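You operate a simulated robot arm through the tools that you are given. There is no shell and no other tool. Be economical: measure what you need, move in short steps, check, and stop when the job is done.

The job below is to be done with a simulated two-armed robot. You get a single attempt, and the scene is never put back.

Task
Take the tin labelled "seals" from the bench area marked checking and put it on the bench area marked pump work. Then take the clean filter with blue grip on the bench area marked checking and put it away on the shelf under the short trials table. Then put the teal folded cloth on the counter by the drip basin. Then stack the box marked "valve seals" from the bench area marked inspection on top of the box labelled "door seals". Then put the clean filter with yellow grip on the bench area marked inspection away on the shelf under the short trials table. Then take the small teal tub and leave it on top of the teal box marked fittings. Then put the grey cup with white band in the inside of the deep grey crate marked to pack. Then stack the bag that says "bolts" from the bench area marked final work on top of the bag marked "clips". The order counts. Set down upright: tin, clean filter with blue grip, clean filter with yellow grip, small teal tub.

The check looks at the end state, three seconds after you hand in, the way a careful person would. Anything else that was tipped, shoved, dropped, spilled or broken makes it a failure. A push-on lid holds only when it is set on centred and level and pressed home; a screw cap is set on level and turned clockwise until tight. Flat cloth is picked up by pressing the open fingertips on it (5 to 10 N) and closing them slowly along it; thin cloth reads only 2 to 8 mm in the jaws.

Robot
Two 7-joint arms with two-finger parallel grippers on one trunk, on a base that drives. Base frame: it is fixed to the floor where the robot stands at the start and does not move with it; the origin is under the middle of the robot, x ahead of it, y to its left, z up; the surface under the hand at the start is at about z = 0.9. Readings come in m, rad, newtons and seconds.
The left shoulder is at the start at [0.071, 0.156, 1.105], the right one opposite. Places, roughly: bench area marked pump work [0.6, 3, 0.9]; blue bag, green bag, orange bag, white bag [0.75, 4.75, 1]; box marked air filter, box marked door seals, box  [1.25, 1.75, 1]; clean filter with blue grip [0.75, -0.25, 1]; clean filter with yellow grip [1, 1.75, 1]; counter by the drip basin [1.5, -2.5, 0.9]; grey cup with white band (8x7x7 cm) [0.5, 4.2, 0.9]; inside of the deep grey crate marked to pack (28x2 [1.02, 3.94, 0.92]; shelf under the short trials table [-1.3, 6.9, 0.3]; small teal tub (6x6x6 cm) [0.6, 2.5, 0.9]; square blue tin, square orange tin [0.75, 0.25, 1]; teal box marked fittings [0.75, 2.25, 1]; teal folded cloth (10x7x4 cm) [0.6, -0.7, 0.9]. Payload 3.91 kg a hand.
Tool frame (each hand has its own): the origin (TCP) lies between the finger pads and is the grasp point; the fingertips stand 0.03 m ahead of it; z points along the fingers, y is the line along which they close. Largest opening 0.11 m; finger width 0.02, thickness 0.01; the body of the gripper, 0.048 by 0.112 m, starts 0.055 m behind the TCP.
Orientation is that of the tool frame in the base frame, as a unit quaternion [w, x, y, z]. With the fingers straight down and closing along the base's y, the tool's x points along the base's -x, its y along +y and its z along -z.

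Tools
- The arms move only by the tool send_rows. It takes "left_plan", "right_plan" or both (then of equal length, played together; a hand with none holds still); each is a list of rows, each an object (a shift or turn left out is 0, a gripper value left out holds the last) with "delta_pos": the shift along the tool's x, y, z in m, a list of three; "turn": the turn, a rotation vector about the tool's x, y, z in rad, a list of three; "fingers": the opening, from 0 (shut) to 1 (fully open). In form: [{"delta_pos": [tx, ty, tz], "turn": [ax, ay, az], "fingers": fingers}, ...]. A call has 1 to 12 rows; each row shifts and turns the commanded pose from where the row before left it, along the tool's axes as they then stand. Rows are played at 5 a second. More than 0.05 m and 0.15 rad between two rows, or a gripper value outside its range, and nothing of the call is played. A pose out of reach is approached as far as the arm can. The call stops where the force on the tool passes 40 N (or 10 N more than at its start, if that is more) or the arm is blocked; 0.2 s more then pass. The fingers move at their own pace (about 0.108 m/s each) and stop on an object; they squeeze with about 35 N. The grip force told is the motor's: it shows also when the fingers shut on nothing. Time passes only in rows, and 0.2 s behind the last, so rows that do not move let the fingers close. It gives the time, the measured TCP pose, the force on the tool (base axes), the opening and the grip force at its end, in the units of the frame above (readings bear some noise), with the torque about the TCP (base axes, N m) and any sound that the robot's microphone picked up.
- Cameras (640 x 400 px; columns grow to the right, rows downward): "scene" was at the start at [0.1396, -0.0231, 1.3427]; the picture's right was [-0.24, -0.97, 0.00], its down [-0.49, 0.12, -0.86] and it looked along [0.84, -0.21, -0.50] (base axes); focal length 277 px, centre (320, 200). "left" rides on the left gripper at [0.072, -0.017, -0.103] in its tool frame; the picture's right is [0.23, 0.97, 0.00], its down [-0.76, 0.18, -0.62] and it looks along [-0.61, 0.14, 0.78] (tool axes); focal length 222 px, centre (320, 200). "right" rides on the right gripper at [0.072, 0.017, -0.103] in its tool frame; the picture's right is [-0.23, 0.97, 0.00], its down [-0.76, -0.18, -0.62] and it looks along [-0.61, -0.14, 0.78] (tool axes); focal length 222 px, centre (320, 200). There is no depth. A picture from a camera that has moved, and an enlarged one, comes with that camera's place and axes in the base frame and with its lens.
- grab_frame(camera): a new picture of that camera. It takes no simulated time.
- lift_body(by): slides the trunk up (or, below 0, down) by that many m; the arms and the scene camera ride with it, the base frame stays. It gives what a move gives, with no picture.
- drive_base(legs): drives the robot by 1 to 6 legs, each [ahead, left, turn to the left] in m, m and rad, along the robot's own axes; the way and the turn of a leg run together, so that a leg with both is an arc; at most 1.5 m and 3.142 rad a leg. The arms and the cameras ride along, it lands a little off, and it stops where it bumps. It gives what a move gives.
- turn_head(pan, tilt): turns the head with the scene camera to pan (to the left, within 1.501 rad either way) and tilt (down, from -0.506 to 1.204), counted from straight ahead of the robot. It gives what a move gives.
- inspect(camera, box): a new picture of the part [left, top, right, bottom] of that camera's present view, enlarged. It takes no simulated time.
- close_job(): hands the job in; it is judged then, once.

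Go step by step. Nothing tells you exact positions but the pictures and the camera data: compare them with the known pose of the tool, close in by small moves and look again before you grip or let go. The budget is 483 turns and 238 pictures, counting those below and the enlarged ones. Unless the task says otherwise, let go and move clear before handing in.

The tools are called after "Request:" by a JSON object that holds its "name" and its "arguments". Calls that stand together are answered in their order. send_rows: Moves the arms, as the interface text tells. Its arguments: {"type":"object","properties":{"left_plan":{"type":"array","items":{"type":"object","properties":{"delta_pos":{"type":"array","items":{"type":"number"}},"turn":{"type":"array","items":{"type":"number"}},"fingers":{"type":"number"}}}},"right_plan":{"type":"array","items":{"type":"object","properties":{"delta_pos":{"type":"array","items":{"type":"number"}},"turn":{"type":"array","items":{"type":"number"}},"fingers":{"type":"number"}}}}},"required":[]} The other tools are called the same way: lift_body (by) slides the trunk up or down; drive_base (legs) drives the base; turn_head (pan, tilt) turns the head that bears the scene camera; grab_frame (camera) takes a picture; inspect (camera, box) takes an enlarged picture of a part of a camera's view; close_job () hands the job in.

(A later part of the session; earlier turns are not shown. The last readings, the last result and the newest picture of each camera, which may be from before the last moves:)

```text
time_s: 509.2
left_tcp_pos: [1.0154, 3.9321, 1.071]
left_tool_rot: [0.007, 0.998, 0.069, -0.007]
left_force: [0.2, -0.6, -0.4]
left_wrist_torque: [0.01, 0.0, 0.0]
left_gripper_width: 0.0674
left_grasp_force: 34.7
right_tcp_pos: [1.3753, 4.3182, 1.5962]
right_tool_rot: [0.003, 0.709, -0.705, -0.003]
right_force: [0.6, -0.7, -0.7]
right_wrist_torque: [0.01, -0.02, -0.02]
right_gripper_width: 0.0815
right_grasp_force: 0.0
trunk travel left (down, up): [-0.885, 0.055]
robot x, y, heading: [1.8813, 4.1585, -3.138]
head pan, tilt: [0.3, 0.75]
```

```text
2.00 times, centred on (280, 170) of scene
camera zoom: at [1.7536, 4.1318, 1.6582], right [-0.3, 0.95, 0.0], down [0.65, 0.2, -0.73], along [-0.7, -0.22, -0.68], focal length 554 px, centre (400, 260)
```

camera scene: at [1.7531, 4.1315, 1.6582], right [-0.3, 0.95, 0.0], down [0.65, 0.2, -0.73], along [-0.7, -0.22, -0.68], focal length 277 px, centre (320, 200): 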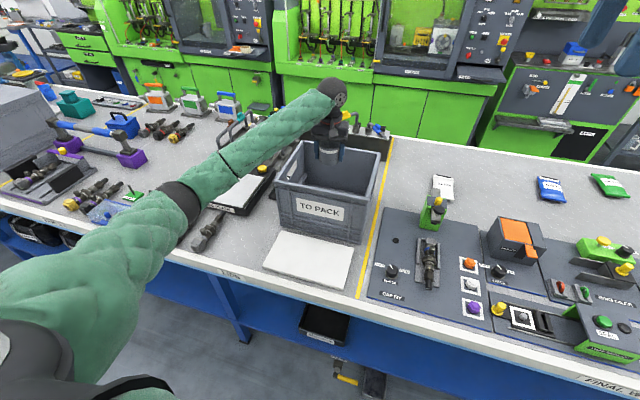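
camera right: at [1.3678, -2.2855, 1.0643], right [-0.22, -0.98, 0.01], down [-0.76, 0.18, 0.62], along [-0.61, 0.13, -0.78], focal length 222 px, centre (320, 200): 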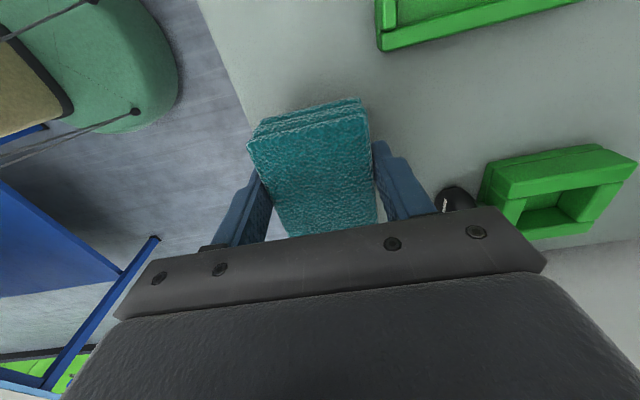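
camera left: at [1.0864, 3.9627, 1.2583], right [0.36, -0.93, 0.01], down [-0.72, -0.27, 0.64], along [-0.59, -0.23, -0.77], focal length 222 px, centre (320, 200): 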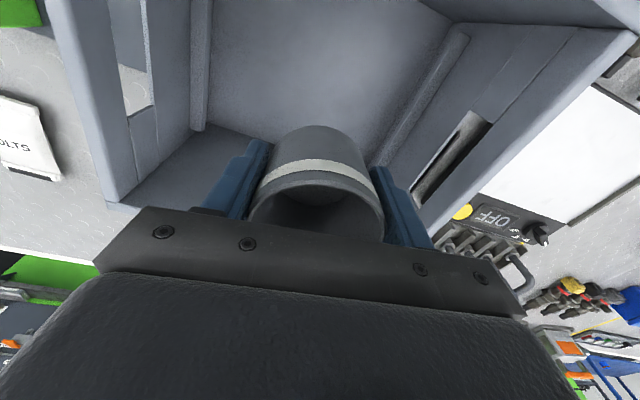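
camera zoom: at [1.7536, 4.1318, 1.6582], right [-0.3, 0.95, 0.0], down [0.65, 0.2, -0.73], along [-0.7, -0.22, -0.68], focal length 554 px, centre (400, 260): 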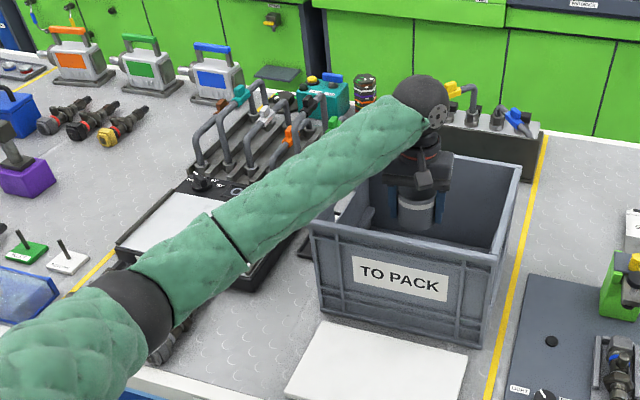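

The forearm needs a little more clearance and reach; I'll bring the hand 3 cm toward me and drive the base 3 cm forward, then continue lowering.

Request:
{"name": "send_rows", "arguments": {"left_plan": [{"delta_pos": [0.03, 0.004, -0.02]}, {}]}}

Request:
{"name": "drive_base", "arguments": {"legs": [[0.03, 0, 0]]}}

Request:
{"name": "send_rows", "arguments": {"left_plan": [{"delta_pos": [0, 0, 0.04]}, {"delta_pos": [0, 0, 0.03]}, {}]}}

Request:
{"name": "inspect", "arguments": {"camera": "scene", "box": [160, 70, 400, 270]}}

Request:
{"name": "grab_frame", "arguments": {"camera": "left"}}

```text
time_s: 509.9
left_tcp_pos: [1.0452, 3.9348, 1.0919]
left_tool_rot: [0.007, 0.998, 0.068, -0.006]
left_force: [0.8, -0.3, -0.5]
left_wrist_torque: [0.01, -0.04, -0.01]
left_gripper_width: 0.0672
left_grasp_force: 34.9
right_tcp_pos: [1.3747, 4.3193, 1.5963]
right_tool_rot: [0.003, 0.708, -0.706, -0.003]
right_force: [0.4, 0.2, 0.2]
right_wrist_torque: [-0.01, -0.03, 0.0]
right_gripper_width: 0.0814
right_grasp_force: 0.1
trunk travel left (down, up): [-0.885, 0.055]
robot x, y, heading: [1.8803, 4.1543, -3.141]
head pan, tilt: [0.3, 0.75]
```

```text
time_s: 510.7
left_tcp_pos: [1.0212, 3.9336, 1.0957]
left_tool_rot: [0.006, 0.998, 0.068, -0.009]
left_force: [1.1, 0.7, -0.2]
left_wrist_torque: [0.0, 0.05, -0.01]
left_gripper_width: 0.0675
left_grasp_force: 35.2
right_tcp_pos: [1.3525, 4.3173, 1.6003]
right_tool_rot: [0.005, 0.708, -0.706, -0.006]
right_force: [0.9, 0.2, 0.5]
right_wrist_torque: [-0.02, 0.12, 0.0]
right_gripper_width: 0.0814
right_grasp_force: 0.1
trunk travel left (down, up): [-0.885, 0.055]
robot x, y, heading: [1.8525, 4.1569, -3.143]
head pan, tilt: [0.3, 0.75]
```

```text
time_s: 511.5
left_tcp_pos: [1.012, 3.9341, 1.0196]
left_tool_rot: [0.007, 0.998, 0.068, -0.007]
left_force: [0.0, 0.3, -0.6]
left_wrist_torque: [0.02, -0.03, -0.01]
left_gripper_width: 0.0675
left_grasp_force: 34.8
right_tcp_pos: [1.3424, 4.319, 1.596]
right_tool_rot: [0.003, 0.708, -0.706, -0.004]
right_force: [-0.7, -0.5, 0.6]
right_wrist_torque: [0.0, -0.03, 0.02]
right_gripper_width: 0.0814
right_grasp_force: 0.0
trunk travel left (down, up): [-0.885, 0.055]
robot x, y, heading: [1.8522, 4.1579, -3.142]
head pan, tilt: [0.3, 0.75]
```

```text
2.00 times, centred on (280, 170) of scene
camera zoom: at [1.7208, 4.1318, 1.6579], right [-0.3, 0.95, 0.0], down [0.65, 0.2, -0.73], along [-0.7, -0.22, -0.68], focal length 554 px, centre (400, 260)
```

zoom: 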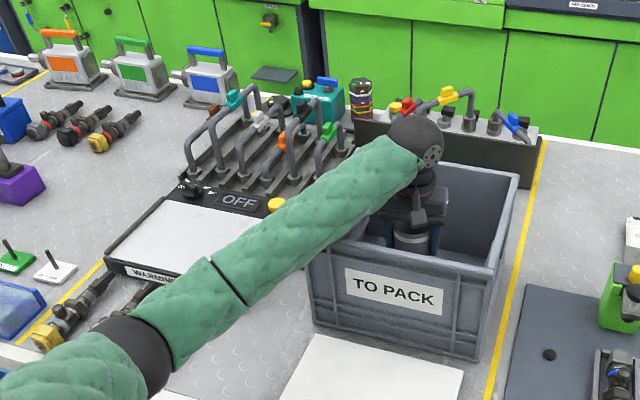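

```text
83 pictures are left
camera left: at [1.0828, 3.9624, 1.121], right [0.36, -0.93, 0.01], down [-0.72, -0.27, 0.64], along [-0.59, -0.23, -0.77], focal length 222 px, centre (320, 200)
```

left: 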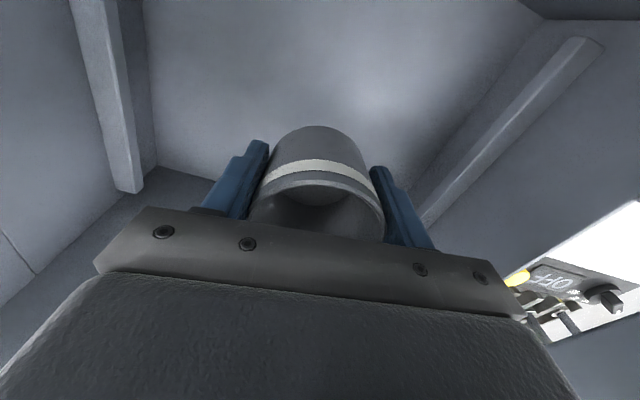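

Still clear of the rim. Lower 3 cm more and then creep.

Request:
{"name": "send_rows", "arguments": {"left_plan": [{"delta_pos": [0, 0, 0.02]}, {"delta_pos": [0, 0, 0.015]}, {}]}}

Request:
{"name": "inspect", "arguments": {"camera": "scene", "box": [200, 90, 380, 240]}}

```text
time_s: 512.3
left_tcp_pos: [1.0134, 3.9331, 1.0113]
left_tool_rot: [0.004, 0.997, 0.07, -0.021]
left_force: [0.1, 0.2, -1.2]
left_wrist_torque: [0.02, -0.01, -0.01]
left_gripper_width: 0.0672
left_grasp_force: 35.0
right_tcp_pos: [1.3576, 4.3216, 1.6021]
right_tool_rot: [0.006, 0.708, -0.706, -0.006]
right_force: [0.2, -0.4, 0.7]
right_wrist_torque: [-0.01, -0.02, -0.05]
right_gripper_width: 0.0813
right_grasp_force: 0.1
trunk travel left (down, up): [-0.885, 0.055]
robot x, y, heading: [1.85, 4.1562, -3.141]
head pan, tilt: [0.3, 0.75]
```

```text
2.67 times, centred on (290, 165) of scene
camera zoom: at [1.7362, 4.1351, 1.6612], right [-0.3, 0.95, 0.0], down [0.65, 0.2, -0.74], along [-0.7, -0.22, -0.68], focal length 738 px, centre (400, 293)
```

zoom: 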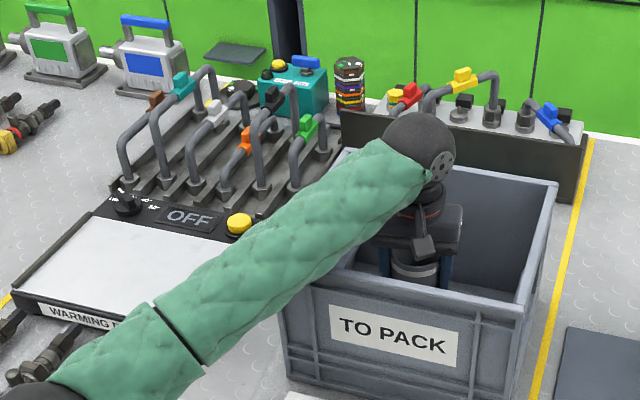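

The forearm touched the crate rim. I'll raise back out, and regrip the cup nearer its rim so the hand can stay higher.

Request:
{"name": "send_rows", "arguments": {"left_plan": [{"delta_pos": [0, 0, -0.035]}, {"delta_pos": [0, 0, -0.045]}, {"delta_pos": [0, 0, -0.045]}, {"delta_pos": [0, 0, -0.045]}, {"delta_pos": [0, 0, -0.03]}, {}]}}

Request:
{"name": "grab_frame", "arguments": {"camera": "scene"}}

```text
time_s: 513.7
left_tcp_pos: [1.0181, 3.9365, 1.1871]
left_tool_rot: [0.006, 0.998, 0.067, -0.006]
left_force: [1.3, -0.7, 0.0]
left_wrist_torque: [-0.01, -0.02, -0.01]
left_gripper_width: 0.0673
left_grasp_force: 35.0
right_tcp_pos: [1.3475, 4.3187, 1.598]
right_tool_rot: [0.003, 0.708, -0.706, -0.004]
right_force: [0.7, -0.4, 0.5]
right_wrist_torque: [0.02, 0.03, 0.03]
right_gripper_width: 0.0815
right_grasp_force: 0.1
trunk travel left (down, up): [-0.885, 0.055]
robot x, y, heading: [1.8486, 4.1572, -3.141]
head pan, tilt: [0.3, 0.75]
```

```text
81 pictures are left
camera scene: at [1.7246, 4.1317, 1.6583], right [-0.3, 0.95, 0.0], down [0.65, 0.2, -0.73], along [-0.7, -0.22, -0.68], focal length 277 px, centre (320, 200)
```

scene: 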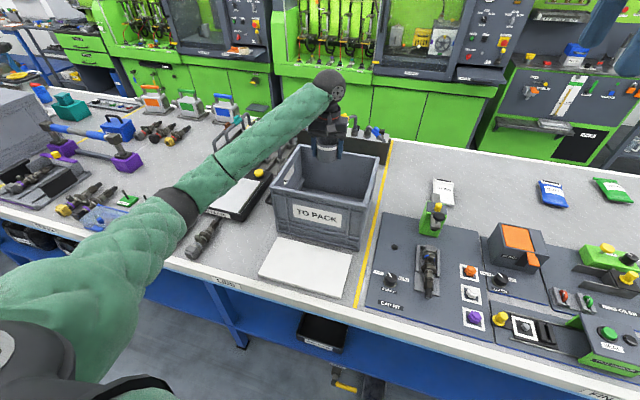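

Move over the flat lid panel beside the crate and set the cup down there to regrip.

Request:
{"name": "send_rows", "arguments": {"left_plan": [{"delta_pos": [0.0405, 0.0055, 0]}, {"delta_pos": [0.0405, 0.0055, 0]}, {"delta_pos": [0.0405, 0.0055, 0]}, {"delta_pos": [0.0405, 0.0055, 0]}, {"delta_pos": [0.0405, 0.0055, 0]}, {"delta_pos": [0.0405, 0.0055, 0]}, {"delta_pos": [0, 0, 0.045]}, {"delta_pos": [0, 0, 0.045]}, {"delta_pos": [0, 0, 0.045]}, {"delta_pos": [0, 0, 0.045]}, {}]}}

Request:
{"name": "inspect", "arguments": {"camera": "scene", "box": [180, 120, 420, 320]}}

```text
time_s: 516.1
left_tcp_pos: [1.2591, 3.933, 1.0041]
left_tool_rot: [0.005, 0.998, 0.067, -0.006]
left_force: [-0.5, 0.3, -0.6]
left_wrist_torque: [0.01, 0.0, 0.0]
left_gripper_width: 0.0673
left_grasp_force: 35.1
right_tcp_pos: [1.3455, 4.3189, 1.5967]
right_tool_rot: [0.003, 0.708, -0.706, -0.005]
right_force: [0.0, -0.5, -0.5]
right_wrist_torque: [0.02, 0.0, -0.01]
right_gripper_width: 0.0814
right_grasp_force: 0.1
trunk travel left (down, up): [-0.885, 0.055]
robot x, y, heading: [1.8517, 4.1601, -3.141]
head pan, tilt: [0.3, 0.75]
```

```text
2.00 times, centred on (300, 220) of scene
camera zoom: at [1.7233, 4.1316, 1.6582], right [-0.3, 0.95, 0.0], down [0.65, 0.2, -0.73], along [-0.7, -0.22, -0.68], focal length 554 px, centre (360, 160)
```

zoom: 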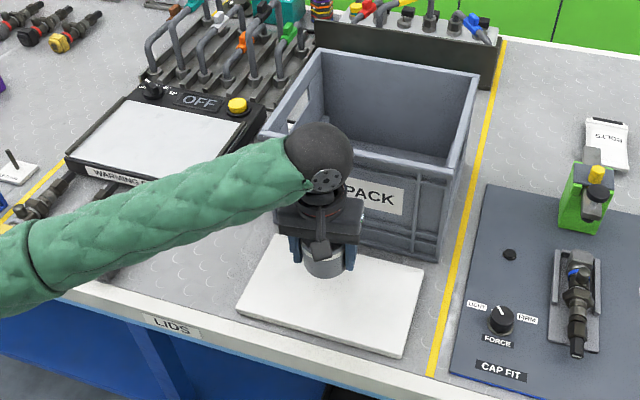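

Request:
{"name": "send_rows", "arguments": {"left_plan": [{"delta_pos": [0, 0, 0.03]}, {"delta_pos": [0, 0, 0.012]}, {"delta_pos": [0, 0, 0.005]}, {"delta_pos": [0, 0, 0.004]}, {}]}}

Request:
{"name": "inspect", "arguments": {"camera": "scene", "box": [240, 170, 380, 300]}}

```text
time_s: 517.3
left_tcp_pos: [1.2594, 3.9325, 0.954]
left_tool_rot: [0.006, 0.998, 0.067, -0.008]
left_force: [-0.3, -2.0, 13.0]
left_wrist_torque: [0.23, 0.15, 0.05]
left_gripper_width: 0.0674
left_grasp_force: 34.6
right_tcp_pos: [1.3448, 4.3188, 1.5979]
right_tool_rot: [0.004, 0.709, -0.706, -0.004]
right_force: [-0.5, -0.8, -0.2]
right_wrist_torque: [-0.03, 0.01, 0.03]
right_gripper_width: 0.0816
right_grasp_force: 0.1
trunk travel left (down, up): [-0.885, 0.055]
robot x, y, heading: [1.8534, 4.1623, -3.139]
head pan, tilt: [0.3, 0.75]
```

```text
3.08 times, centred on (310, 235) of scene
camera zoom: at [1.7239, 4.1318, 1.6584], right [-0.3, 0.95, 0.0], down [0.65, 0.2, -0.73], along [-0.7, -0.22, -0.68], focal length 852 px, centre (351, 92)
```

zoom: 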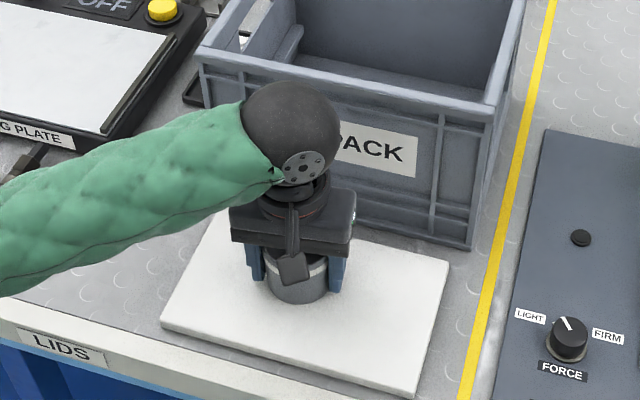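

Set down. Open slightly, rise 2.3 cm, and regrip near the rim.

Request:
{"name": "send_rows", "arguments": {"left_plan": [{"fingers": 0.68}, {"fingers": 0.72}, {}, {"delta_pos": [0, 0, -0.012]}, {"delta_pos": [0, 0, -0.012]}, {}]}}

Request:
{"name": "grab_frame", "arguments": {"camera": "left"}}

Request:
{"name": "inspect", "arguments": {"camera": "scene", "box": [270, 210, 350, 280]}}

```text
time_s: 518.7
left_tcp_pos: [1.2591, 3.9334, 0.9774]
left_tool_rot: [0.005, 0.998, 0.068, -0.006]
left_force: [-0.6, 0.3, 0.4]
left_wrist_torque: [-0.02, 0.01, 0.0]
left_gripper_width: 0.0791
left_grasp_force: 0.0
right_tcp_pos: [1.3446, 4.3181, 1.5972]
right_tool_rot: [0.003, 0.708, -0.706, -0.004]
right_force: [-0.2, 0.5, 0.1]
right_wrist_torque: [-0.01, 0.02, 0.0]
right_gripper_width: 0.0812
right_grasp_force: 0.0
trunk travel left (down, up): [-0.885, 0.055]
robot x, y, heading: [1.8515, 4.1646, -3.141]
head pan, tilt: [0.3, 0.75]
```

```text
78 pictures are left
camera left: at [1.3298, 3.9614, 1.0779], right [0.36, -0.93, 0.01], down [-0.72, -0.27, 0.64], along [-0.59, -0.23, -0.77], focal length 222 px, centre (320, 200)
```

left: 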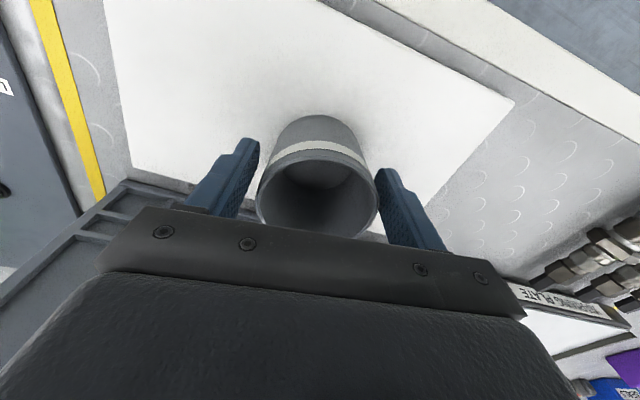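

```text
5.71 times, centred on (310, 245) of scene
camera zoom: at [1.7231, 4.1314, 1.6581], right [-0.3, 0.95, 0.0], down [0.65, 0.2, -0.73], along [-0.7, -0.22, -0.68], focal length 1582 px, centre (377, -57)
```

zoom: 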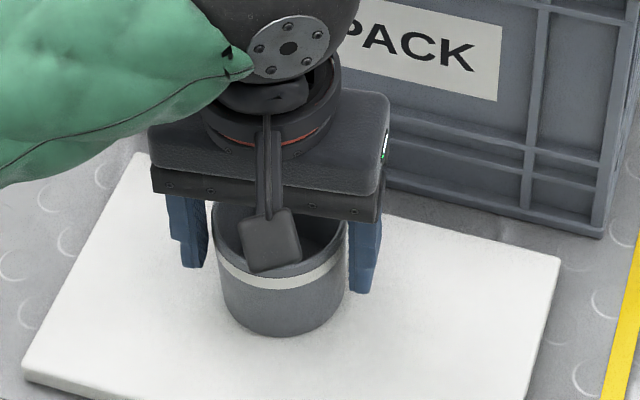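

Cup rim is about at TCP height. Rise 8 mm more, and grip the top part of the cup.

Request:
{"name": "send_rows", "arguments": {"left_plan": [{"delta_pos": [0, 0, -0.008]}, {"fingers": 0.5}, {"fingers": 0}, {}, {"delta_pos": [0, 0, -0.03]}, {"delta_pos": [0, 0, -0.045]}, {"delta_pos": [0, 0, -0.045]}, {"delta_pos": [0, 0, -0.045]}, {"delta_pos": [0, 0, -0.045]}, {"delta_pos": [0, 0, -0.02]}, {}]}}

Request:
{"name": "lift_body", "arguments": {"by": 0.05}}

Request:
{"name": "inspect", "arguments": {"camera": "scene", "box": [200, 90, 400, 290]}}

```text
time_s: 521.1
left_tcp_pos: [1.264, 3.9345, 1.2156]
left_tool_rot: [0.006, 0.998, 0.067, -0.008]
left_force: [1.1, -0.4, -0.8]
left_wrist_torque: [-0.02, -0.02, 0.02]
left_gripper_width: 0.0676
left_grasp_force: 35.3
right_tcp_pos: [1.3438, 4.3185, 1.5966]
right_tool_rot: [0.004, 0.708, -0.706, -0.004]
right_force: [0.4, 0.8, 1.5]
right_wrist_torque: [-0.01, 0.0, 0.02]
right_gripper_width: 0.0817
right_grasp_force: 0.1
trunk travel left (down, up): [-0.885, 0.055]
robot x, y, heading: [1.8565, 4.1557, -3.141]
head pan, tilt: [0.3, 0.75]
```

```text
time_s: 522.0
left_tcp_pos: [1.2656, 3.9357, 1.2638]
left_tool_rot: [0.007, 0.998, 0.068, -0.007]
left_force: [0.4, 0.6, -0.8]
left_wrist_torque: [0.02, 0.02, -0.01]
left_gripper_width: 0.0676
left_grasp_force: 35.4
right_tcp_pos: [1.3447, 4.3182, 1.6469]
right_tool_rot: [0.003, 0.709, -0.706, -0.004]
right_force: [-0.4, 0.1, -0.6]
right_wrist_torque: [0.02, 0.01, -0.01]
right_gripper_width: 0.0815
right_grasp_force: 0.0
trunk travel left (down, up): [-0.935, 0.005]
robot x, y, heading: [1.8517, 4.1585, -3.141]
head pan, tilt: [0.3, 0.75]
```

```text
2.00 times, centred on (300, 190) of scene
camera zoom: at [1.7226, 4.1316, 1.708], right [-0.3, 0.95, 0.0], down [0.65, 0.2, -0.73], along [-0.7, -0.22, -0.68], focal length 554 px, centre (360, 220)
```

zoom: 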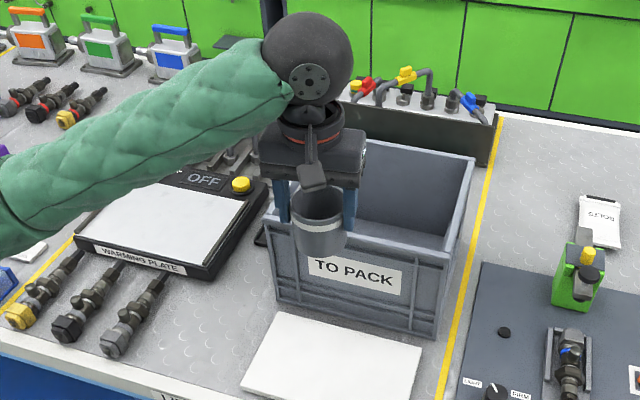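

Good. Move over the crate again and lower with the arm stretched out.

Request:
{"name": "send_rows", "arguments": {"left_plan": [{"delta_pos": [-0.0389, -0.0059, 0]}, {"delta_pos": [-0.0389, -0.0059, 0]}, {"delta_pos": [-0.0389, -0.0059, 0]}, {"delta_pos": [-0.0389, -0.0059, 0]}, {"delta_pos": [-0.0389, -0.0059, 0]}, {"delta_pos": [-0.0389, -0.0059, 0]}, {"delta_pos": [0, 0, 0.045]}, {"delta_pos": [0, 0, 0.045]}, {"delta_pos": [0, 0, 0.045]}, {"delta_pos": [0, 0, 0.045]}, {}]}}

Request:
{"name": "inspect", "arguments": {"camera": "scene", "box": [160, 70, 400, 270]}}

```text
time_s: 524.4
left_tcp_pos: [1.0261, 3.9376, 1.0867]
left_tool_rot: [0.005, 0.998, 0.068, -0.007]
left_force: [0.7, -0.5, -0.3]
left_wrist_torque: [0.02, -0.03, 0.0]
left_gripper_width: 0.0677
left_grasp_force: 35.0
right_tcp_pos: [1.3446, 4.3181, 1.6467]
right_tool_rot: [0.003, 0.709, -0.706, -0.004]
right_force: [-0.2, -0.2, -0.6]
right_wrist_torque: [0.0, 0.0, -0.01]
right_gripper_width: 0.0812
right_grasp_force: 0.0
trunk travel left (down, up): [-0.935, 0.005]
robot x, y, heading: [1.848, 4.1594, -3.143]
head pan, tilt: [0.3, 0.75]
```

```text
2.00 times, centred on (280, 170) of scene
camera zoom: at [1.7233, 4.1315, 1.7082], right [-0.3, 0.95, 0.0], down [0.65, 0.2, -0.73], along [-0.7, -0.22, -0.68], focal length 554 px, centre (400, 260)
```

zoom: 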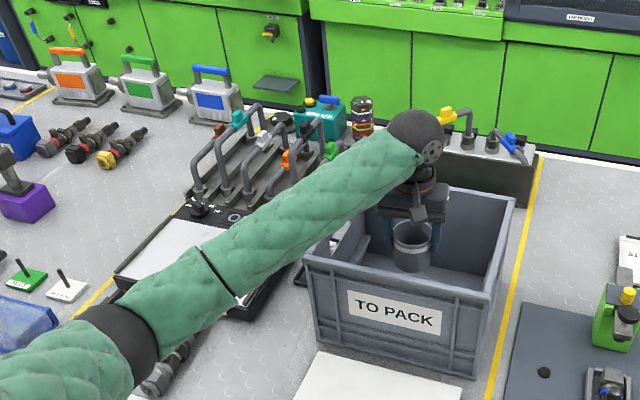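

Request:
{"name": "send_rows", "arguments": {"left_plan": [{"delta_pos": [0, 0, 0.025]}, {"delta_pos": [0, 0, 0.025]}, {"delta_pos": [0, 0, 0.015]}, {}]}}

Request:
{"name": "inspect", "arguments": {"camera": "scene", "box": [160, 70, 400, 270]}}

```text
time_s: 525.4
left_tcp_pos: [1.0272, 3.9366, 1.0232]
left_tool_rot: [0.005, 0.998, 0.067, -0.007]
left_force: [-1.1, 0.3, -1.2]
left_wrist_torque: [0.02, 0.01, 0.0]
left_gripper_width: 0.0676
left_grasp_force: 35.0
right_tcp_pos: [1.3455, 4.3186, 1.6458]
right_tool_rot: [0.003, 0.708, -0.706, -0.004]
right_force: [-1.0, 0.1, 0.0]
right_wrist_torque: [-0.01, 0.0, 0.02]
right_gripper_width: 0.081
right_grasp_force: 0.2
trunk travel left (down, up): [-0.935, 0.005]
robot x, y, heading: [1.8521, 4.1566, -3.144]
head pan, tilt: [0.3, 0.75]
```

```text
2.00 times, centred on (280, 170) of scene
camera zoom: at [1.723, 4.1314, 1.7082], right [-0.3, 0.95, 0.0], down [0.65, 0.2, -0.73], along [-0.7, -0.22, -0.68], focal length 554 px, centre (400, 260)
```

zoom: 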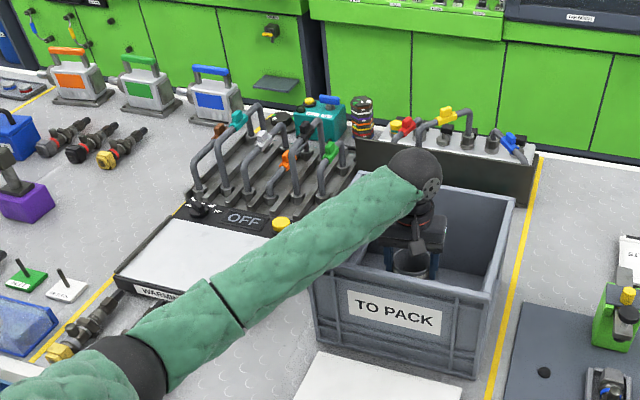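

Request:
{"name": "send_rows", "arguments": {"left_plan": [{"delta_pos": [0, 0, 0.008]}, {"delta_pos": [0, 0, 0.007]}, {}]}}

Request:
{"name": "grab_frame", "arguments": {"camera": "left"}}

```text
time_s: 526.2
left_tcp_pos: [1.0266, 3.937, 1.0093]
left_tool_rot: [0.006, 0.998, 0.067, -0.007]
left_force: [0.2, -0.5, -0.5]
left_wrist_torque: [-0.03, 0.0, -0.02]
left_gripper_width: 0.0674
left_grasp_force: 34.6
right_tcp_pos: [1.3456, 4.3181, 1.6465]
right_tool_rot: [0.002, 0.708, -0.706, -0.005]
right_force: [0.6, 0.3, 0.7]
right_wrist_torque: [-0.03, 0.0, 0.0]
right_gripper_width: 0.0812
right_grasp_force: 0.1
trunk travel left (down, up): [-0.935, 0.005]
robot x, y, heading: [1.8478, 4.1562, -3.141]
head pan, tilt: [0.3, 0.75]
```

```text
73 pictures are left
camera left: at [1.0967, 3.9649, 1.1093], right [0.36, -0.93, 0.01], down [-0.72, -0.27, 0.64], along [-0.59, -0.23, -0.77], focal length 222 px, centre (320, 200)
```

left: 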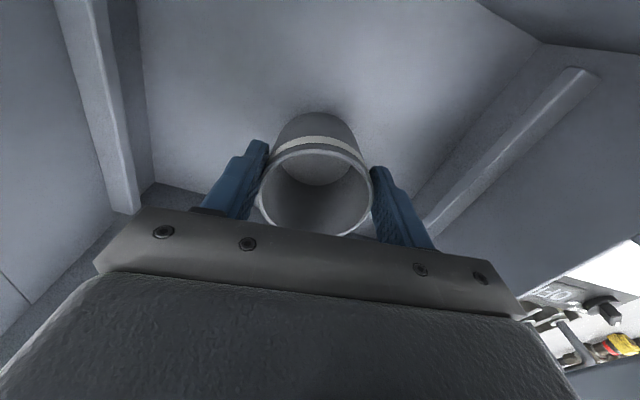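

Request:
{"name": "send_rows", "arguments": {"left_plan": [{"delta_pos": [0, 0, 0.007]}, {"delta_pos": [0, 0, 0.006]}, {}]}}

```text
time_s: 527.0
left_tcp_pos: [1.0262, 3.9365, 0.9957]
left_tool_rot: [0.006, 0.998, 0.068, -0.007]
left_force: [-0.3, -0.4, 0.3]
left_wrist_torque: [-0.03, 0.03, 0.02]
left_gripper_width: 0.0675
left_grasp_force: 35.2
right_tcp_pos: [1.3465, 4.3185, 1.6472]
right_tool_rot: [0.004, 0.709, -0.705, -0.004]
right_force: [1.0, 0.3, 0.3]
right_wrist_torque: [0.01, 0.0, -0.04]
right_gripper_width: 0.0817
right_grasp_force: 0.1
trunk travel left (down, up): [-0.935, 0.005]
robot x, y, heading: [1.8512, 4.154, -3.139]
head pan, tilt: [0.3, 0.75]
```

Request:
{"name": "send_rows", "arguments": {"left_plan": [{"delta_pos": [0, 0, 0.005]}, {"delta_pos": [0, 0, 0.004]}, {}]}}

Request:
{"name": "inspect", "arguments": {"camera": "scene", "box": [260, 110, 380, 230]}}

```text
time_s: 527.8
left_tcp_pos: [1.0253, 3.9352, 0.9963]
left_tool_rot: [0.006, 0.998, 0.068, -0.013]
left_force: [-0.6, -0.9, -0.1]
left_wrist_torque: [-0.02, -0.02, 0.03]
left_gripper_width: 0.0676
left_grasp_force: 35.2
right_tcp_pos: [1.351, 4.3192, 1.6501]
right_tool_rot: [0.005, 0.708, -0.706, -0.005]
right_force: [-0.6, -0.1, -0.3]
right_wrist_torque: [0.0, 0.02, 0.05]
right_gripper_width: 0.0815
right_grasp_force: 0.1
trunk travel left (down, up): [-0.935, 0.005]
robot x, y, heading: [1.8534, 4.1556, -3.14]
head pan, tilt: [0.3, 0.75]
```

```text
3.33 times, centred on (320, 170) of scene
camera zoom: at [1.7287, 4.1325, 1.7097], right [-0.3, 0.95, 0.0], down [0.65, 0.2, -0.73], along [-0.7, -0.22, -0.68], focal length 923 px, centre (320, 300)
```

zoom: 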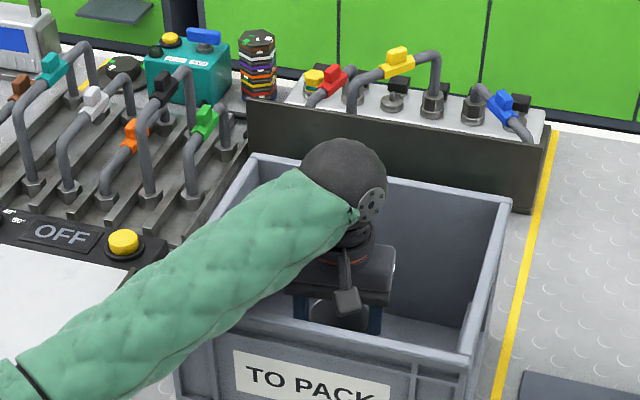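

The forearm just touches the rim again with the cup only about 1 cm above the crate floor. I'll ease up 3 mm and release there—the cup settles upright on the floor.

Request:
{"name": "send_rows", "arguments": {"left_plan": [{"delta_pos": [0, 0, -0.004]}, {}]}}

Request:
{"name": "grab_frame", "arguments": {"camera": "left"}}

```text
time_s: 528.4
left_tcp_pos: [1.0259, 3.935, 0.9975]
left_tool_rot: [0.006, 0.997, 0.07, -0.011]
left_force: [-0.4, 0.0, 0.3]
left_wrist_torque: [-0.01, 0.02, 0.02]
left_gripper_width: 0.0676
left_grasp_force: 34.7
right_tcp_pos: [1.3509, 4.3184, 1.6493]
right_tool_rot: [0.004, 0.709, -0.706, -0.006]
right_force: [0.1, 0.0, -0.5]
right_wrist_torque: [0.01, -0.01, -0.02]
right_gripper_width: 0.0811
right_grasp_force: 0.1
trunk travel left (down, up): [-0.935, 0.005]
robot x, y, heading: [1.8547, 4.157, -3.14]
head pan, tilt: [0.3, 0.75]
```

```text
71 pictures are left
camera left: at [1.0961, 3.9631, 1.0976], right [0.36, -0.93, 0.0], down [-0.72, -0.27, 0.64], along [-0.6, -0.23, -0.77], focal length 222 px, centre (320, 200)
```

left: 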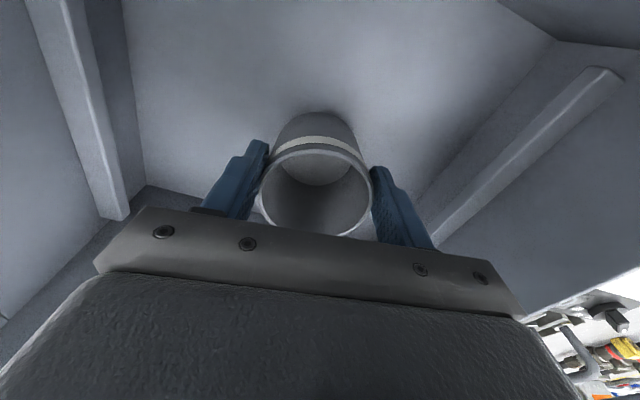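

Request:
{"name": "send_rows", "arguments": {"left_plan": [{"fingers": 0.635}, {"fingers": 0.65}, {}, {"fingers": 0.72}, {}, {"delta_pos": [0, 0, -0.03]}, {"delta_pos": [0, 0, -0.045]}, {"delta_pos": [0, 0, -0.045]}, {"delta_pos": [0, 0, -0.045]}, {"delta_pos": [0, 0, -0.045]}, {}]}}

Request:
{"name": "grab_frame", "arguments": {"camera": "left"}}

Request:
{"name": "inspect", "arguments": {"camera": "scene", "box": [220, 90, 400, 270]}}

```text
time_s: 530.8
left_tcp_pos: [1.028, 3.9373, 1.2005]
left_tool_rot: [0.007, 0.998, 0.068, -0.007]
left_force: [0.5, 0.0, 0.6]
left_wrist_torque: [-0.04, 0.01, 0.02]
left_gripper_width: 0.0793
left_grasp_force: 0.0
right_tcp_pos: [1.3466, 4.3179, 1.6469]
right_tool_rot: [0.005, 0.708, -0.706, -0.004]
right_force: [0.5, 0.2, 0.6]
right_wrist_torque: [-0.01, 0.0, 0.01]
right_gripper_width: 0.0814
right_grasp_force: 0.1
trunk travel left (down, up): [-0.935, 0.005]
robot x, y, heading: [1.8524, 4.1594, -3.138]
head pan, tilt: [0.3, 0.75]
```

```text
70 pictures are left
camera left: at [1.0979, 3.9661, 1.3012], right [0.36, -0.93, 0.01], down [-0.72, -0.27, 0.64], along [-0.59, -0.23, -0.77], focal length 222 px, centre (320, 200)
```

left: 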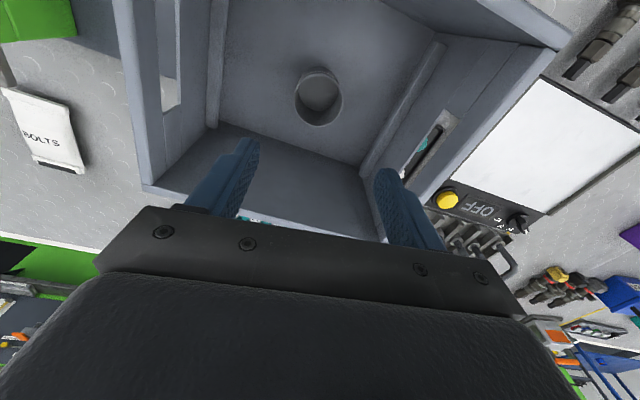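

```text
2.22 times, centred on (310, 180) of scene
camera zoom: at [1.7238, 4.132, 1.7082], right [-0.3, 0.95, 0.0], down [0.65, 0.2, -0.73], along [-0.7, -0.22, -0.68], focal length 615 px, centre (342, 244)
```

zoom: 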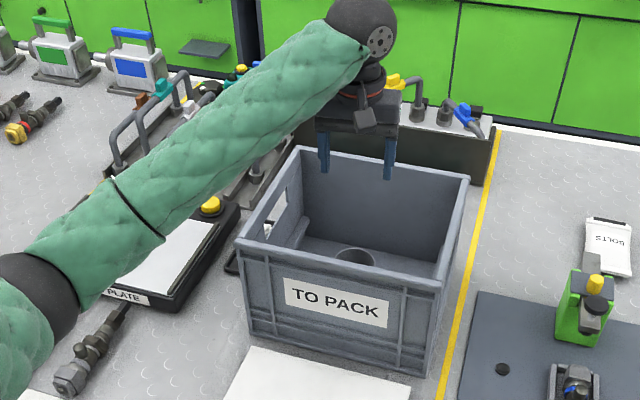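

The cup stands in the crate. Finally the bags: retract and drive back around to the front side.

Request:
{"name": "send_rows", "arguments": {"left_plan": [{"delta_pos": [0.045, 0.006, 0]}, {"delta_pos": [0.045, 0.006, 0]}, {"delta_pos": [0.045, 0.006, 0]}, {"delta_pos": [0.045, 0.006, 0]}, {"delta_pos": [0.045, 0.006, 0]}, {}]}}

Request:
{"name": "drive_base", "arguments": {"legs": [[-0.2, 0, 0], [0, -1.3, 0], [0, -1.2, 0], [1.0, 0, 0], [0.95, 0, 0]]}}

```text
time_s: 532.2
left_tcp_pos: [1.2525, 3.9392, 1.1985]
left_tool_rot: [0.007, 0.998, 0.069, -0.006]
left_force: [0.3, -0.3, -0.1]
left_wrist_torque: [0.0, -0.04, -0.01]
left_gripper_width: 0.0794
left_grasp_force: 0.1
right_tcp_pos: [1.3436, 4.3196, 1.6458]
right_tool_rot: [0.003, 0.709, -0.706, -0.003]
right_force: [0.1, 0.7, 1.4]
right_wrist_torque: [0.0, -0.02, -0.01]
right_gripper_width: 0.0816
right_grasp_force: 0.1
trunk travel left (down, up): [-0.935, 0.005]
robot x, y, heading: [1.8523, 4.1588, -3.135]
head pan, tilt: [0.3, 0.75]
```

```text
time_s: 555.2
left_tcp_pos: [-0.5322, 6.4828, 1.198]
left_tool_rot: [0.005, 0.998, 0.064, -0.007]
left_force: [-0.1, -0.7, 0.7]
left_wrist_torque: [-0.03, 0.03, -0.02]
left_gripper_width: 0.0792
left_grasp_force: 0.2
right_tcp_pos: [-0.4373, 6.8619, 1.6473]
right_tool_rot: [-0.004, -0.706, 0.708, 0.005]
right_force: [-0.8, 0.1, 0.0]
right_wrist_torque: [0.01, -0.02, -0.01]
right_gripper_width: 0.0814
right_grasp_force: 0.1
trunk travel left (down, up): [-0.935, 0.005]
robot x, y, heading: [0.0691, 6.6966, 3.135]
head pan, tilt: [0.3, 0.75]
```

Request:
{"name": "drive_base", "arguments": {"legs": [[0, 0, 3.14], [-0.45, 0, 0], [0, -1.1, 0], [0, -1.0, 0]]}}

Request:
{"name": "turn_head", "arguments": {"pan": 0.25, "tilt": 0.6}}

Request:
{"name": "grab_frame", "arguments": {"camera": "scene"}}

```text
time_s: 575.4
left_tcp_pos: [0.2262, 4.8187, 1.1992]
left_tool_rot: [0.006, -0.071, 0.997, 0.006]
left_force: [0.4, -0.1, 0.4]
left_wrist_torque: [0.02, 0.03, -0.01]
left_gripper_width: 0.0792
left_grasp_force: 0.0
right_tcp_pos: [0.137, 4.439, 1.6469]
right_tool_rot: [0.004, 0.702, 0.712, 0.003]
right_force: [0.8, 0.6, 0.3]
right_wrist_torque: [0.03, 0.0, -0.01]
right_gripper_width: 0.0814
right_grasp_force: 0.1
trunk travel left (down, up): [-0.935, 0.005]
robot x, y, heading: [-0.37, 4.5961, 0.008]
head pan, tilt: [0.3, 0.75]
```

```text
time_s: 576.1
left_tcp_pos: [0.2265, 4.8186, 1.1976]
left_tool_rot: [0.007, -0.072, 0.997, 0.007]
left_force: [-0.4, -0.3, -0.5]
left_wrist_torque: [-0.01, -0.03, -0.03]
left_gripper_width: 0.079
left_grasp_force: 0.0
right_tcp_pos: [0.1378, 4.4371, 1.6477]
right_tool_rot: [0.005, 0.703, 0.711, 0.003]
right_force: [0.1, -0.1, -0.5]
right_wrist_torque: [0.0, 0.0, 0.02]
right_gripper_width: 0.0813
right_grasp_force: 0.0
trunk travel left (down, up): [-0.935, 0.005]
robot x, y, heading: [-0.3698, 4.5944, 0.009]
head pan, tilt: [0.25, 0.6]
```

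```text
68 pictures are left
camera scene: at [-0.2323, 4.6161, 1.721], right [0.26, -0.97, 0.0], down [-0.55, -0.15, -0.82], along [0.8, 0.21, -0.57], focal length 277 px, centre (320, 200)
```

scene: 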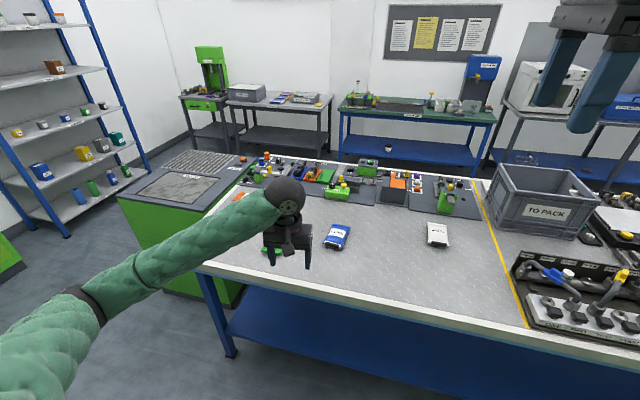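

Let me zoom on the bags to read their labels.

Request:
{"name": "inspect", "arguments": {"camera": "scene", "box": [220, 180, 480, 280]}}

Request:
{"name": "grab_frame", "arguments": {"camera": "left"}}

```text
2.46 times, centred on (350, 230) of scene
camera zoom: at [-0.2323, 4.6161, 1.721], right [0.26, -0.97, 0.0], down [-0.55, -0.15, -0.82], along [0.8, 0.21, -0.57], focal length 681 px, centre (246, 126)
```

zoom: 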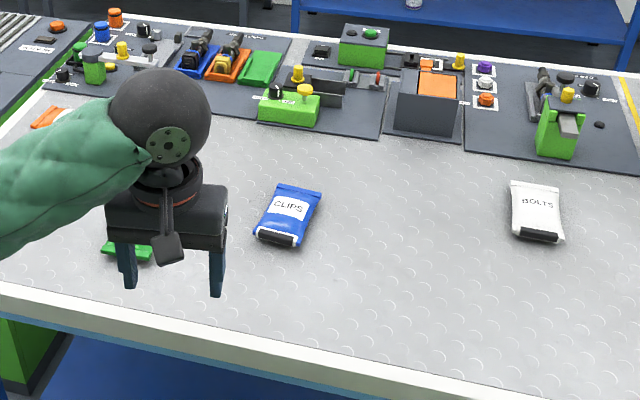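

```text
66 pictures are left
camera left: at [0.155, 4.7906, 1.2995], right [-0.36, 0.93, 0.01], down [0.72, 0.28, 0.64], along [0.59, 0.24, -0.77], focal length 222 px, centre (320, 200)
```

left: 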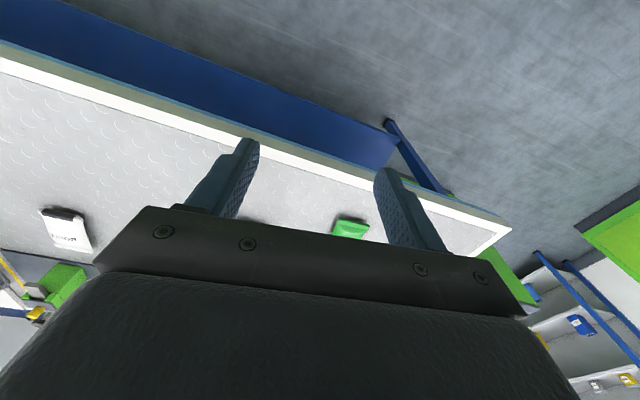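

Blue is CLIPS (~[0.664,4.77]); white is BOLTS (~[0.788,4.347]), both long along x. Position at about [-0.03,4.30] for the left arm, with the trunk lowered.

Request:
{"name": "drive_base", "arguments": {"legs": [[0, -0.3, -0.008], [0.34, 0, 0]]}}

Request:
{"name": "lift_body", "arguments": {"by": -0.15}}

Request:
{"name": "turn_head", "arguments": {"pan": 0.2, "tilt": 0.75}}

Request:
{"name": "grab_frame", "arguments": {"camera": "scene"}}

Request:
{"name": "grab_frame", "arguments": {"camera": "left"}}

```text
time_s: 579.9
left_tcp_pos: [0.5658, 4.514, 1.1986]
left_tool_rot: [0.007, -0.068, 0.998, 0.006]
left_force: [-0.9, 0.4, -0.4]
left_wrist_torque: [0.01, -0.02, 0.01]
left_gripper_width: 0.0791
left_grasp_force: 0.1
right_tcp_pos: [0.4726, 4.1351, 1.6471]
right_tool_rot: [0.005, 0.706, 0.708, 0.004]
right_force: [-0.3, 0.9, 0.8]
right_wrist_torque: [-0.02, 0.0, -0.01]
right_gripper_width: 0.0815
right_grasp_force: 0.1
trunk travel left (down, up): [-0.935, 0.005]
robot x, y, heading: [-0.0325, 4.2963, 0.004]
head pan, tilt: [0.25, 0.6]
```

```text
time_s: 581.7
left_tcp_pos: [0.5672, 4.5132, 1.048]
left_tool_rot: [0.007, -0.068, 0.998, 0.005]
left_force: [0.1, 0.4, -0.1]
left_wrist_torque: [0.0, 0.01, 0.02]
left_gripper_width: 0.0792
left_grasp_force: 0.1
right_tcp_pos: [0.4754, 4.1344, 1.4979]
right_tool_rot: [0.004, 0.706, 0.708, 0.004]
right_force: [-0.5, -0.3, -0.1]
right_wrist_torque: [0.0, -0.01, -0.01]
right_gripper_width: 0.0813
right_grasp_force: 0.1
trunk travel left (down, up): [-0.785, 0.155]
robot x, y, heading: [-0.0301, 4.293, -0.0]
head pan, tilt: [0.25, 0.6]
```

```text
time_s: 582.4
left_tcp_pos: [0.5664, 4.5139, 1.0483]
left_tool_rot: [0.006, -0.068, 0.998, 0.006]
left_force: [-0.8, 0.7, 0.8]
left_wrist_torque: [-0.04, 0.0, 0.01]
left_gripper_width: 0.0792
left_grasp_force: 0.0
right_tcp_pos: [0.4752, 4.1335, 1.4964]
right_tool_rot: [0.004, 0.706, 0.709, 0.004]
right_force: [-1.1, 0.4, 0.5]
right_wrist_torque: [0.01, 0.0, -0.01]
right_gripper_width: 0.0816
right_grasp_force: 0.1
trunk travel left (down, up): [-0.785, 0.155]
robot x, y, heading: [-0.0317, 4.2932, -0.003]
head pan, tilt: [0.201, 0.75]
```

```text
65 pictures are left
camera scene: at [0.1021, 4.31, 1.5582], right [0.2, -0.98, 0.0], down [-0.67, -0.14, -0.73], along [0.72, 0.15, -0.68], focal length 277 px, centre (320, 200)
```

scene: 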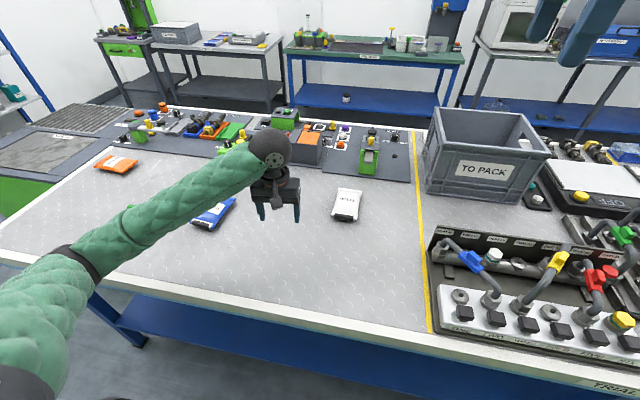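

```text
64 pictures are left
camera left: at [0.495, 4.4866, 1.1495], right [-0.36, 0.93, 0.01], down [0.72, 0.27, 0.64], along [0.59, 0.23, -0.77], focal length 222 px, centre (320, 200)
```

left: 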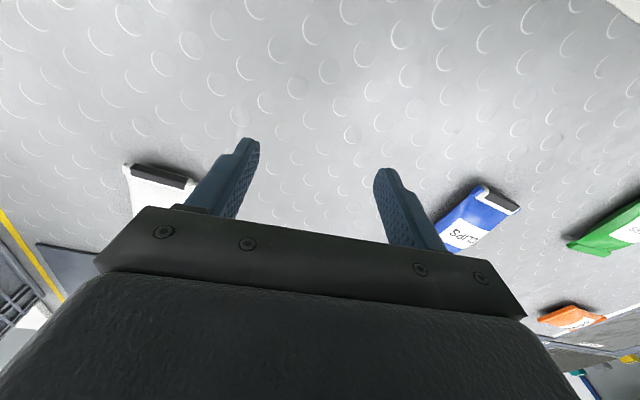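

Move above the BOLTS bag, straighten the hand's yaw, and open wide.

Request:
{"name": "send_rows", "arguments": {"left_plan": [{"delta_pos": [-0.0315, -0.0307, 0], "fingers": 1}, {"delta_pos": [-0.0315, -0.0307, 0]}, {"delta_pos": [-0.0315, -0.0307, 0]}, {"delta_pos": [-0.0315, -0.0307, 0]}, {"delta_pos": [-0.0315, -0.0307, 0]}, {"delta_pos": [-0.0315, -0.0307, 0]}, {"turn": [0, 0, 0.136]}, {}]}}

Request:
{"name": "grab_frame", "arguments": {"camera": "left"}}

Request:
{"name": "inspect", "arguments": {"camera": "scene", "box": [260, 110, 420, 240]}}

```text
time_s: 584.2
left_tcp_pos: [0.7797, 4.3565, 1.0507]
left_tool_rot: [0.006, 0.0, 1.0, 0.007]
left_force: [-0.1, -0.3, 0.1]
left_wrist_torque: [-0.02, 0.0, -0.01]
left_gripper_width: 0.1101
left_grasp_force: 0.1
right_tcp_pos: [0.4738, 4.1334, 1.4965]
right_tool_rot: [0.004, 0.706, 0.708, 0.003]
right_force: [-0.2, -0.1, -1.3]
right_wrist_torque: [0.04, -0.01, -0.04]
right_gripper_width: 0.0815
right_grasp_force: 0.1
trunk travel left (down, up): [-0.785, 0.155]
robot x, y, heading: [-0.0262, 4.2904, 0.001]
head pan, tilt: [0.201, 0.75]
```

```text
63 pictures are left
camera left: at [0.7047, 4.338, 1.1513], right [-0.23, 0.97, 0.01], down [0.75, 0.17, 0.63], along [0.62, 0.15, -0.77], focal length 222 px, centre (320, 200)
```

left: 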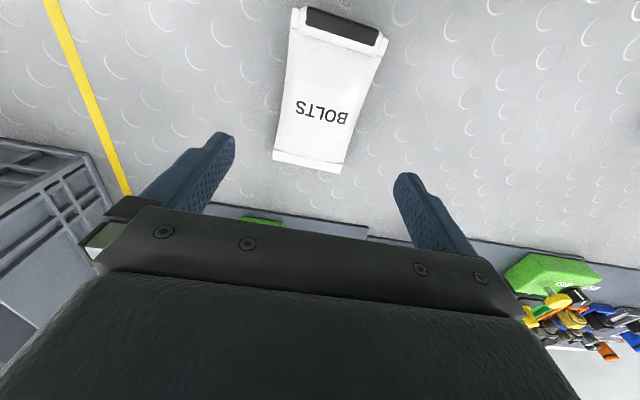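

```text
3.08 times, centred on (340, 175) of scene
camera zoom: at [0.1021, 4.3096, 1.5582], right [0.2, -0.98, 0.0], down [-0.67, -0.14, -0.73], along [0.72, 0.15, -0.68], focal length 852 px, centre (258, 277)
```

zoom: 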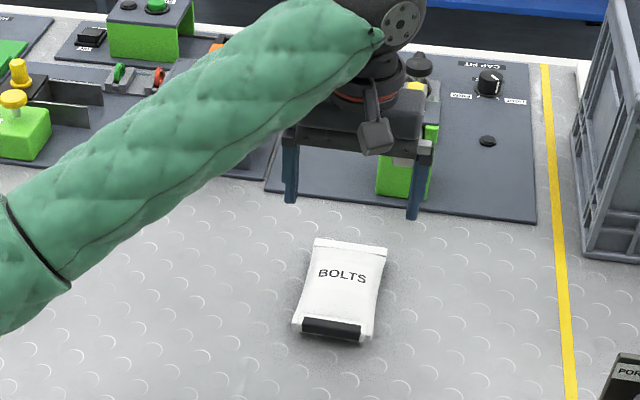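

Perfectly aligned; shift 9 mm towards me, descend and grip across the bag.

Request:
{"name": "send_rows", "arguments": {"left_plan": [{"delta_pos": [0.009, 0, 0.03]}, {"delta_pos": [0, 0, 0.04]}, {"delta_pos": [0, 0, 0.035]}, {"delta_pos": [0, 0, 0.012]}, {}]}}

Request:
{"name": "inspect", "arguments": {"camera": "scene", "box": [260, 110, 420, 240]}}

Request:
{"name": "grab_frame", "arguments": {"camera": "left"}}

```text
time_s: 585.4
left_tcp_pos: [0.77, 4.3574, 0.9342]
left_tool_rot: [0.007, 0.001, 1.0, 0.006]
left_force: [0.2, 0.3, -0.1]
left_wrist_torque: [-0.01, 0.04, 0.02]
left_gripper_width: 0.11
left_grasp_force: 0.0
right_tcp_pos: [0.477, 4.1346, 1.4966]
right_tool_rot: [0.004, 0.705, 0.709, 0.004]
right_force: [0.0, -0.1, 0.2]
right_wrist_torque: [-0.05, 0.06, 0.0]
right_gripper_width: 0.0814
right_grasp_force: 0.1
trunk travel left (down, up): [-0.785, 0.155]
robot x, y, heading: [-0.0315, 4.2963, 0.002]
head pan, tilt: [0.201, 0.75]
```

```text
3.08 times, centred on (340, 175) of scene
camera zoom: at [0.1023, 4.3097, 1.5581], right [0.2, -0.98, 0.0], down [-0.67, -0.14, -0.73], along [0.72, 0.15, -0.68], focal length 852 px, centre (258, 277)
```

zoom: 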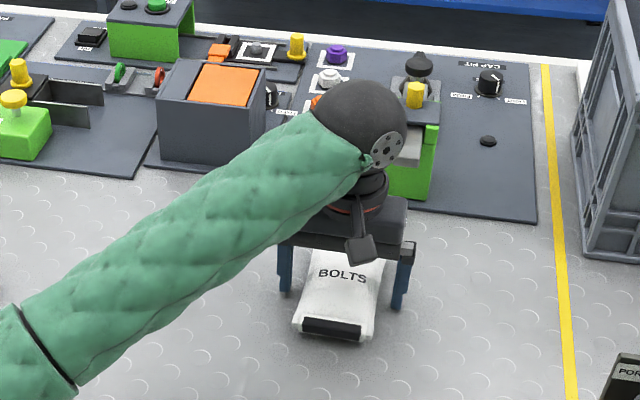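

```text
60 pictures are left
camera left: at [0.6962, 4.3398, 1.0345], right [-0.23, 0.97, 0.01], down [0.75, 0.17, 0.64], along [0.62, 0.15, -0.77], focal length 222 px, centre (320, 200)
```

left: 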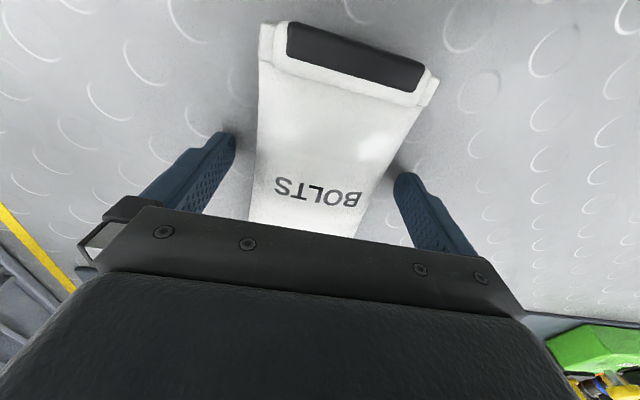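

Request:
{"name": "send_rows", "arguments": {"left_plan": [{"delta_pos": [0, 0, 0.004]}, {"fingers": 0.75}, {"fingers": 0.6}, {"fingers": 0.4}, {"fingers": 0}, {}, {}]}}

Request:
{"name": "grab_frame", "arguments": {"camera": "left"}}

```text
time_s: 587.0
left_tcp_pos: [0.7711, 4.3588, 0.9311]
left_tool_rot: [0.007, 0.0, 1.0, 0.007]
left_force: [3.6, -10.2, 17.9]
left_wrist_torque: [-1.18, 0.0, 0.26]
left_gripper_width: 0.0808
left_grasp_force: 34.0
right_tcp_pos: [0.4732, 4.1334, 1.4977]
right_tool_rot: [0.004, 0.706, 0.708, 0.003]
right_force: [0.9, -0.2, -0.4]
right_wrist_torque: [0.01, 0.03, -0.02]
right_gripper_width: 0.0814
right_grasp_force: 0.1
trunk travel left (down, up): [-0.785, 0.155]
robot x, y, heading: [-0.0314, 4.2947, -0.004]
head pan, tilt: [0.201, 0.75]
```

```text
59 pictures are left
camera left: at [0.6959, 4.3396, 1.0318], right [-0.23, 0.97, 0.01], down [0.75, 0.17, 0.64], along [0.62, 0.15, -0.77], focal length 222 px, centre (320, 200)
```

left: 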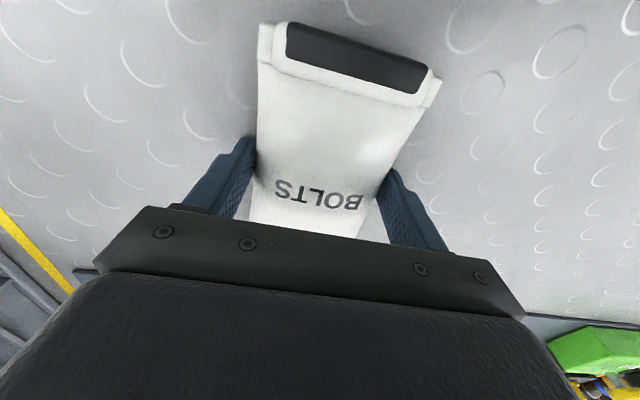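

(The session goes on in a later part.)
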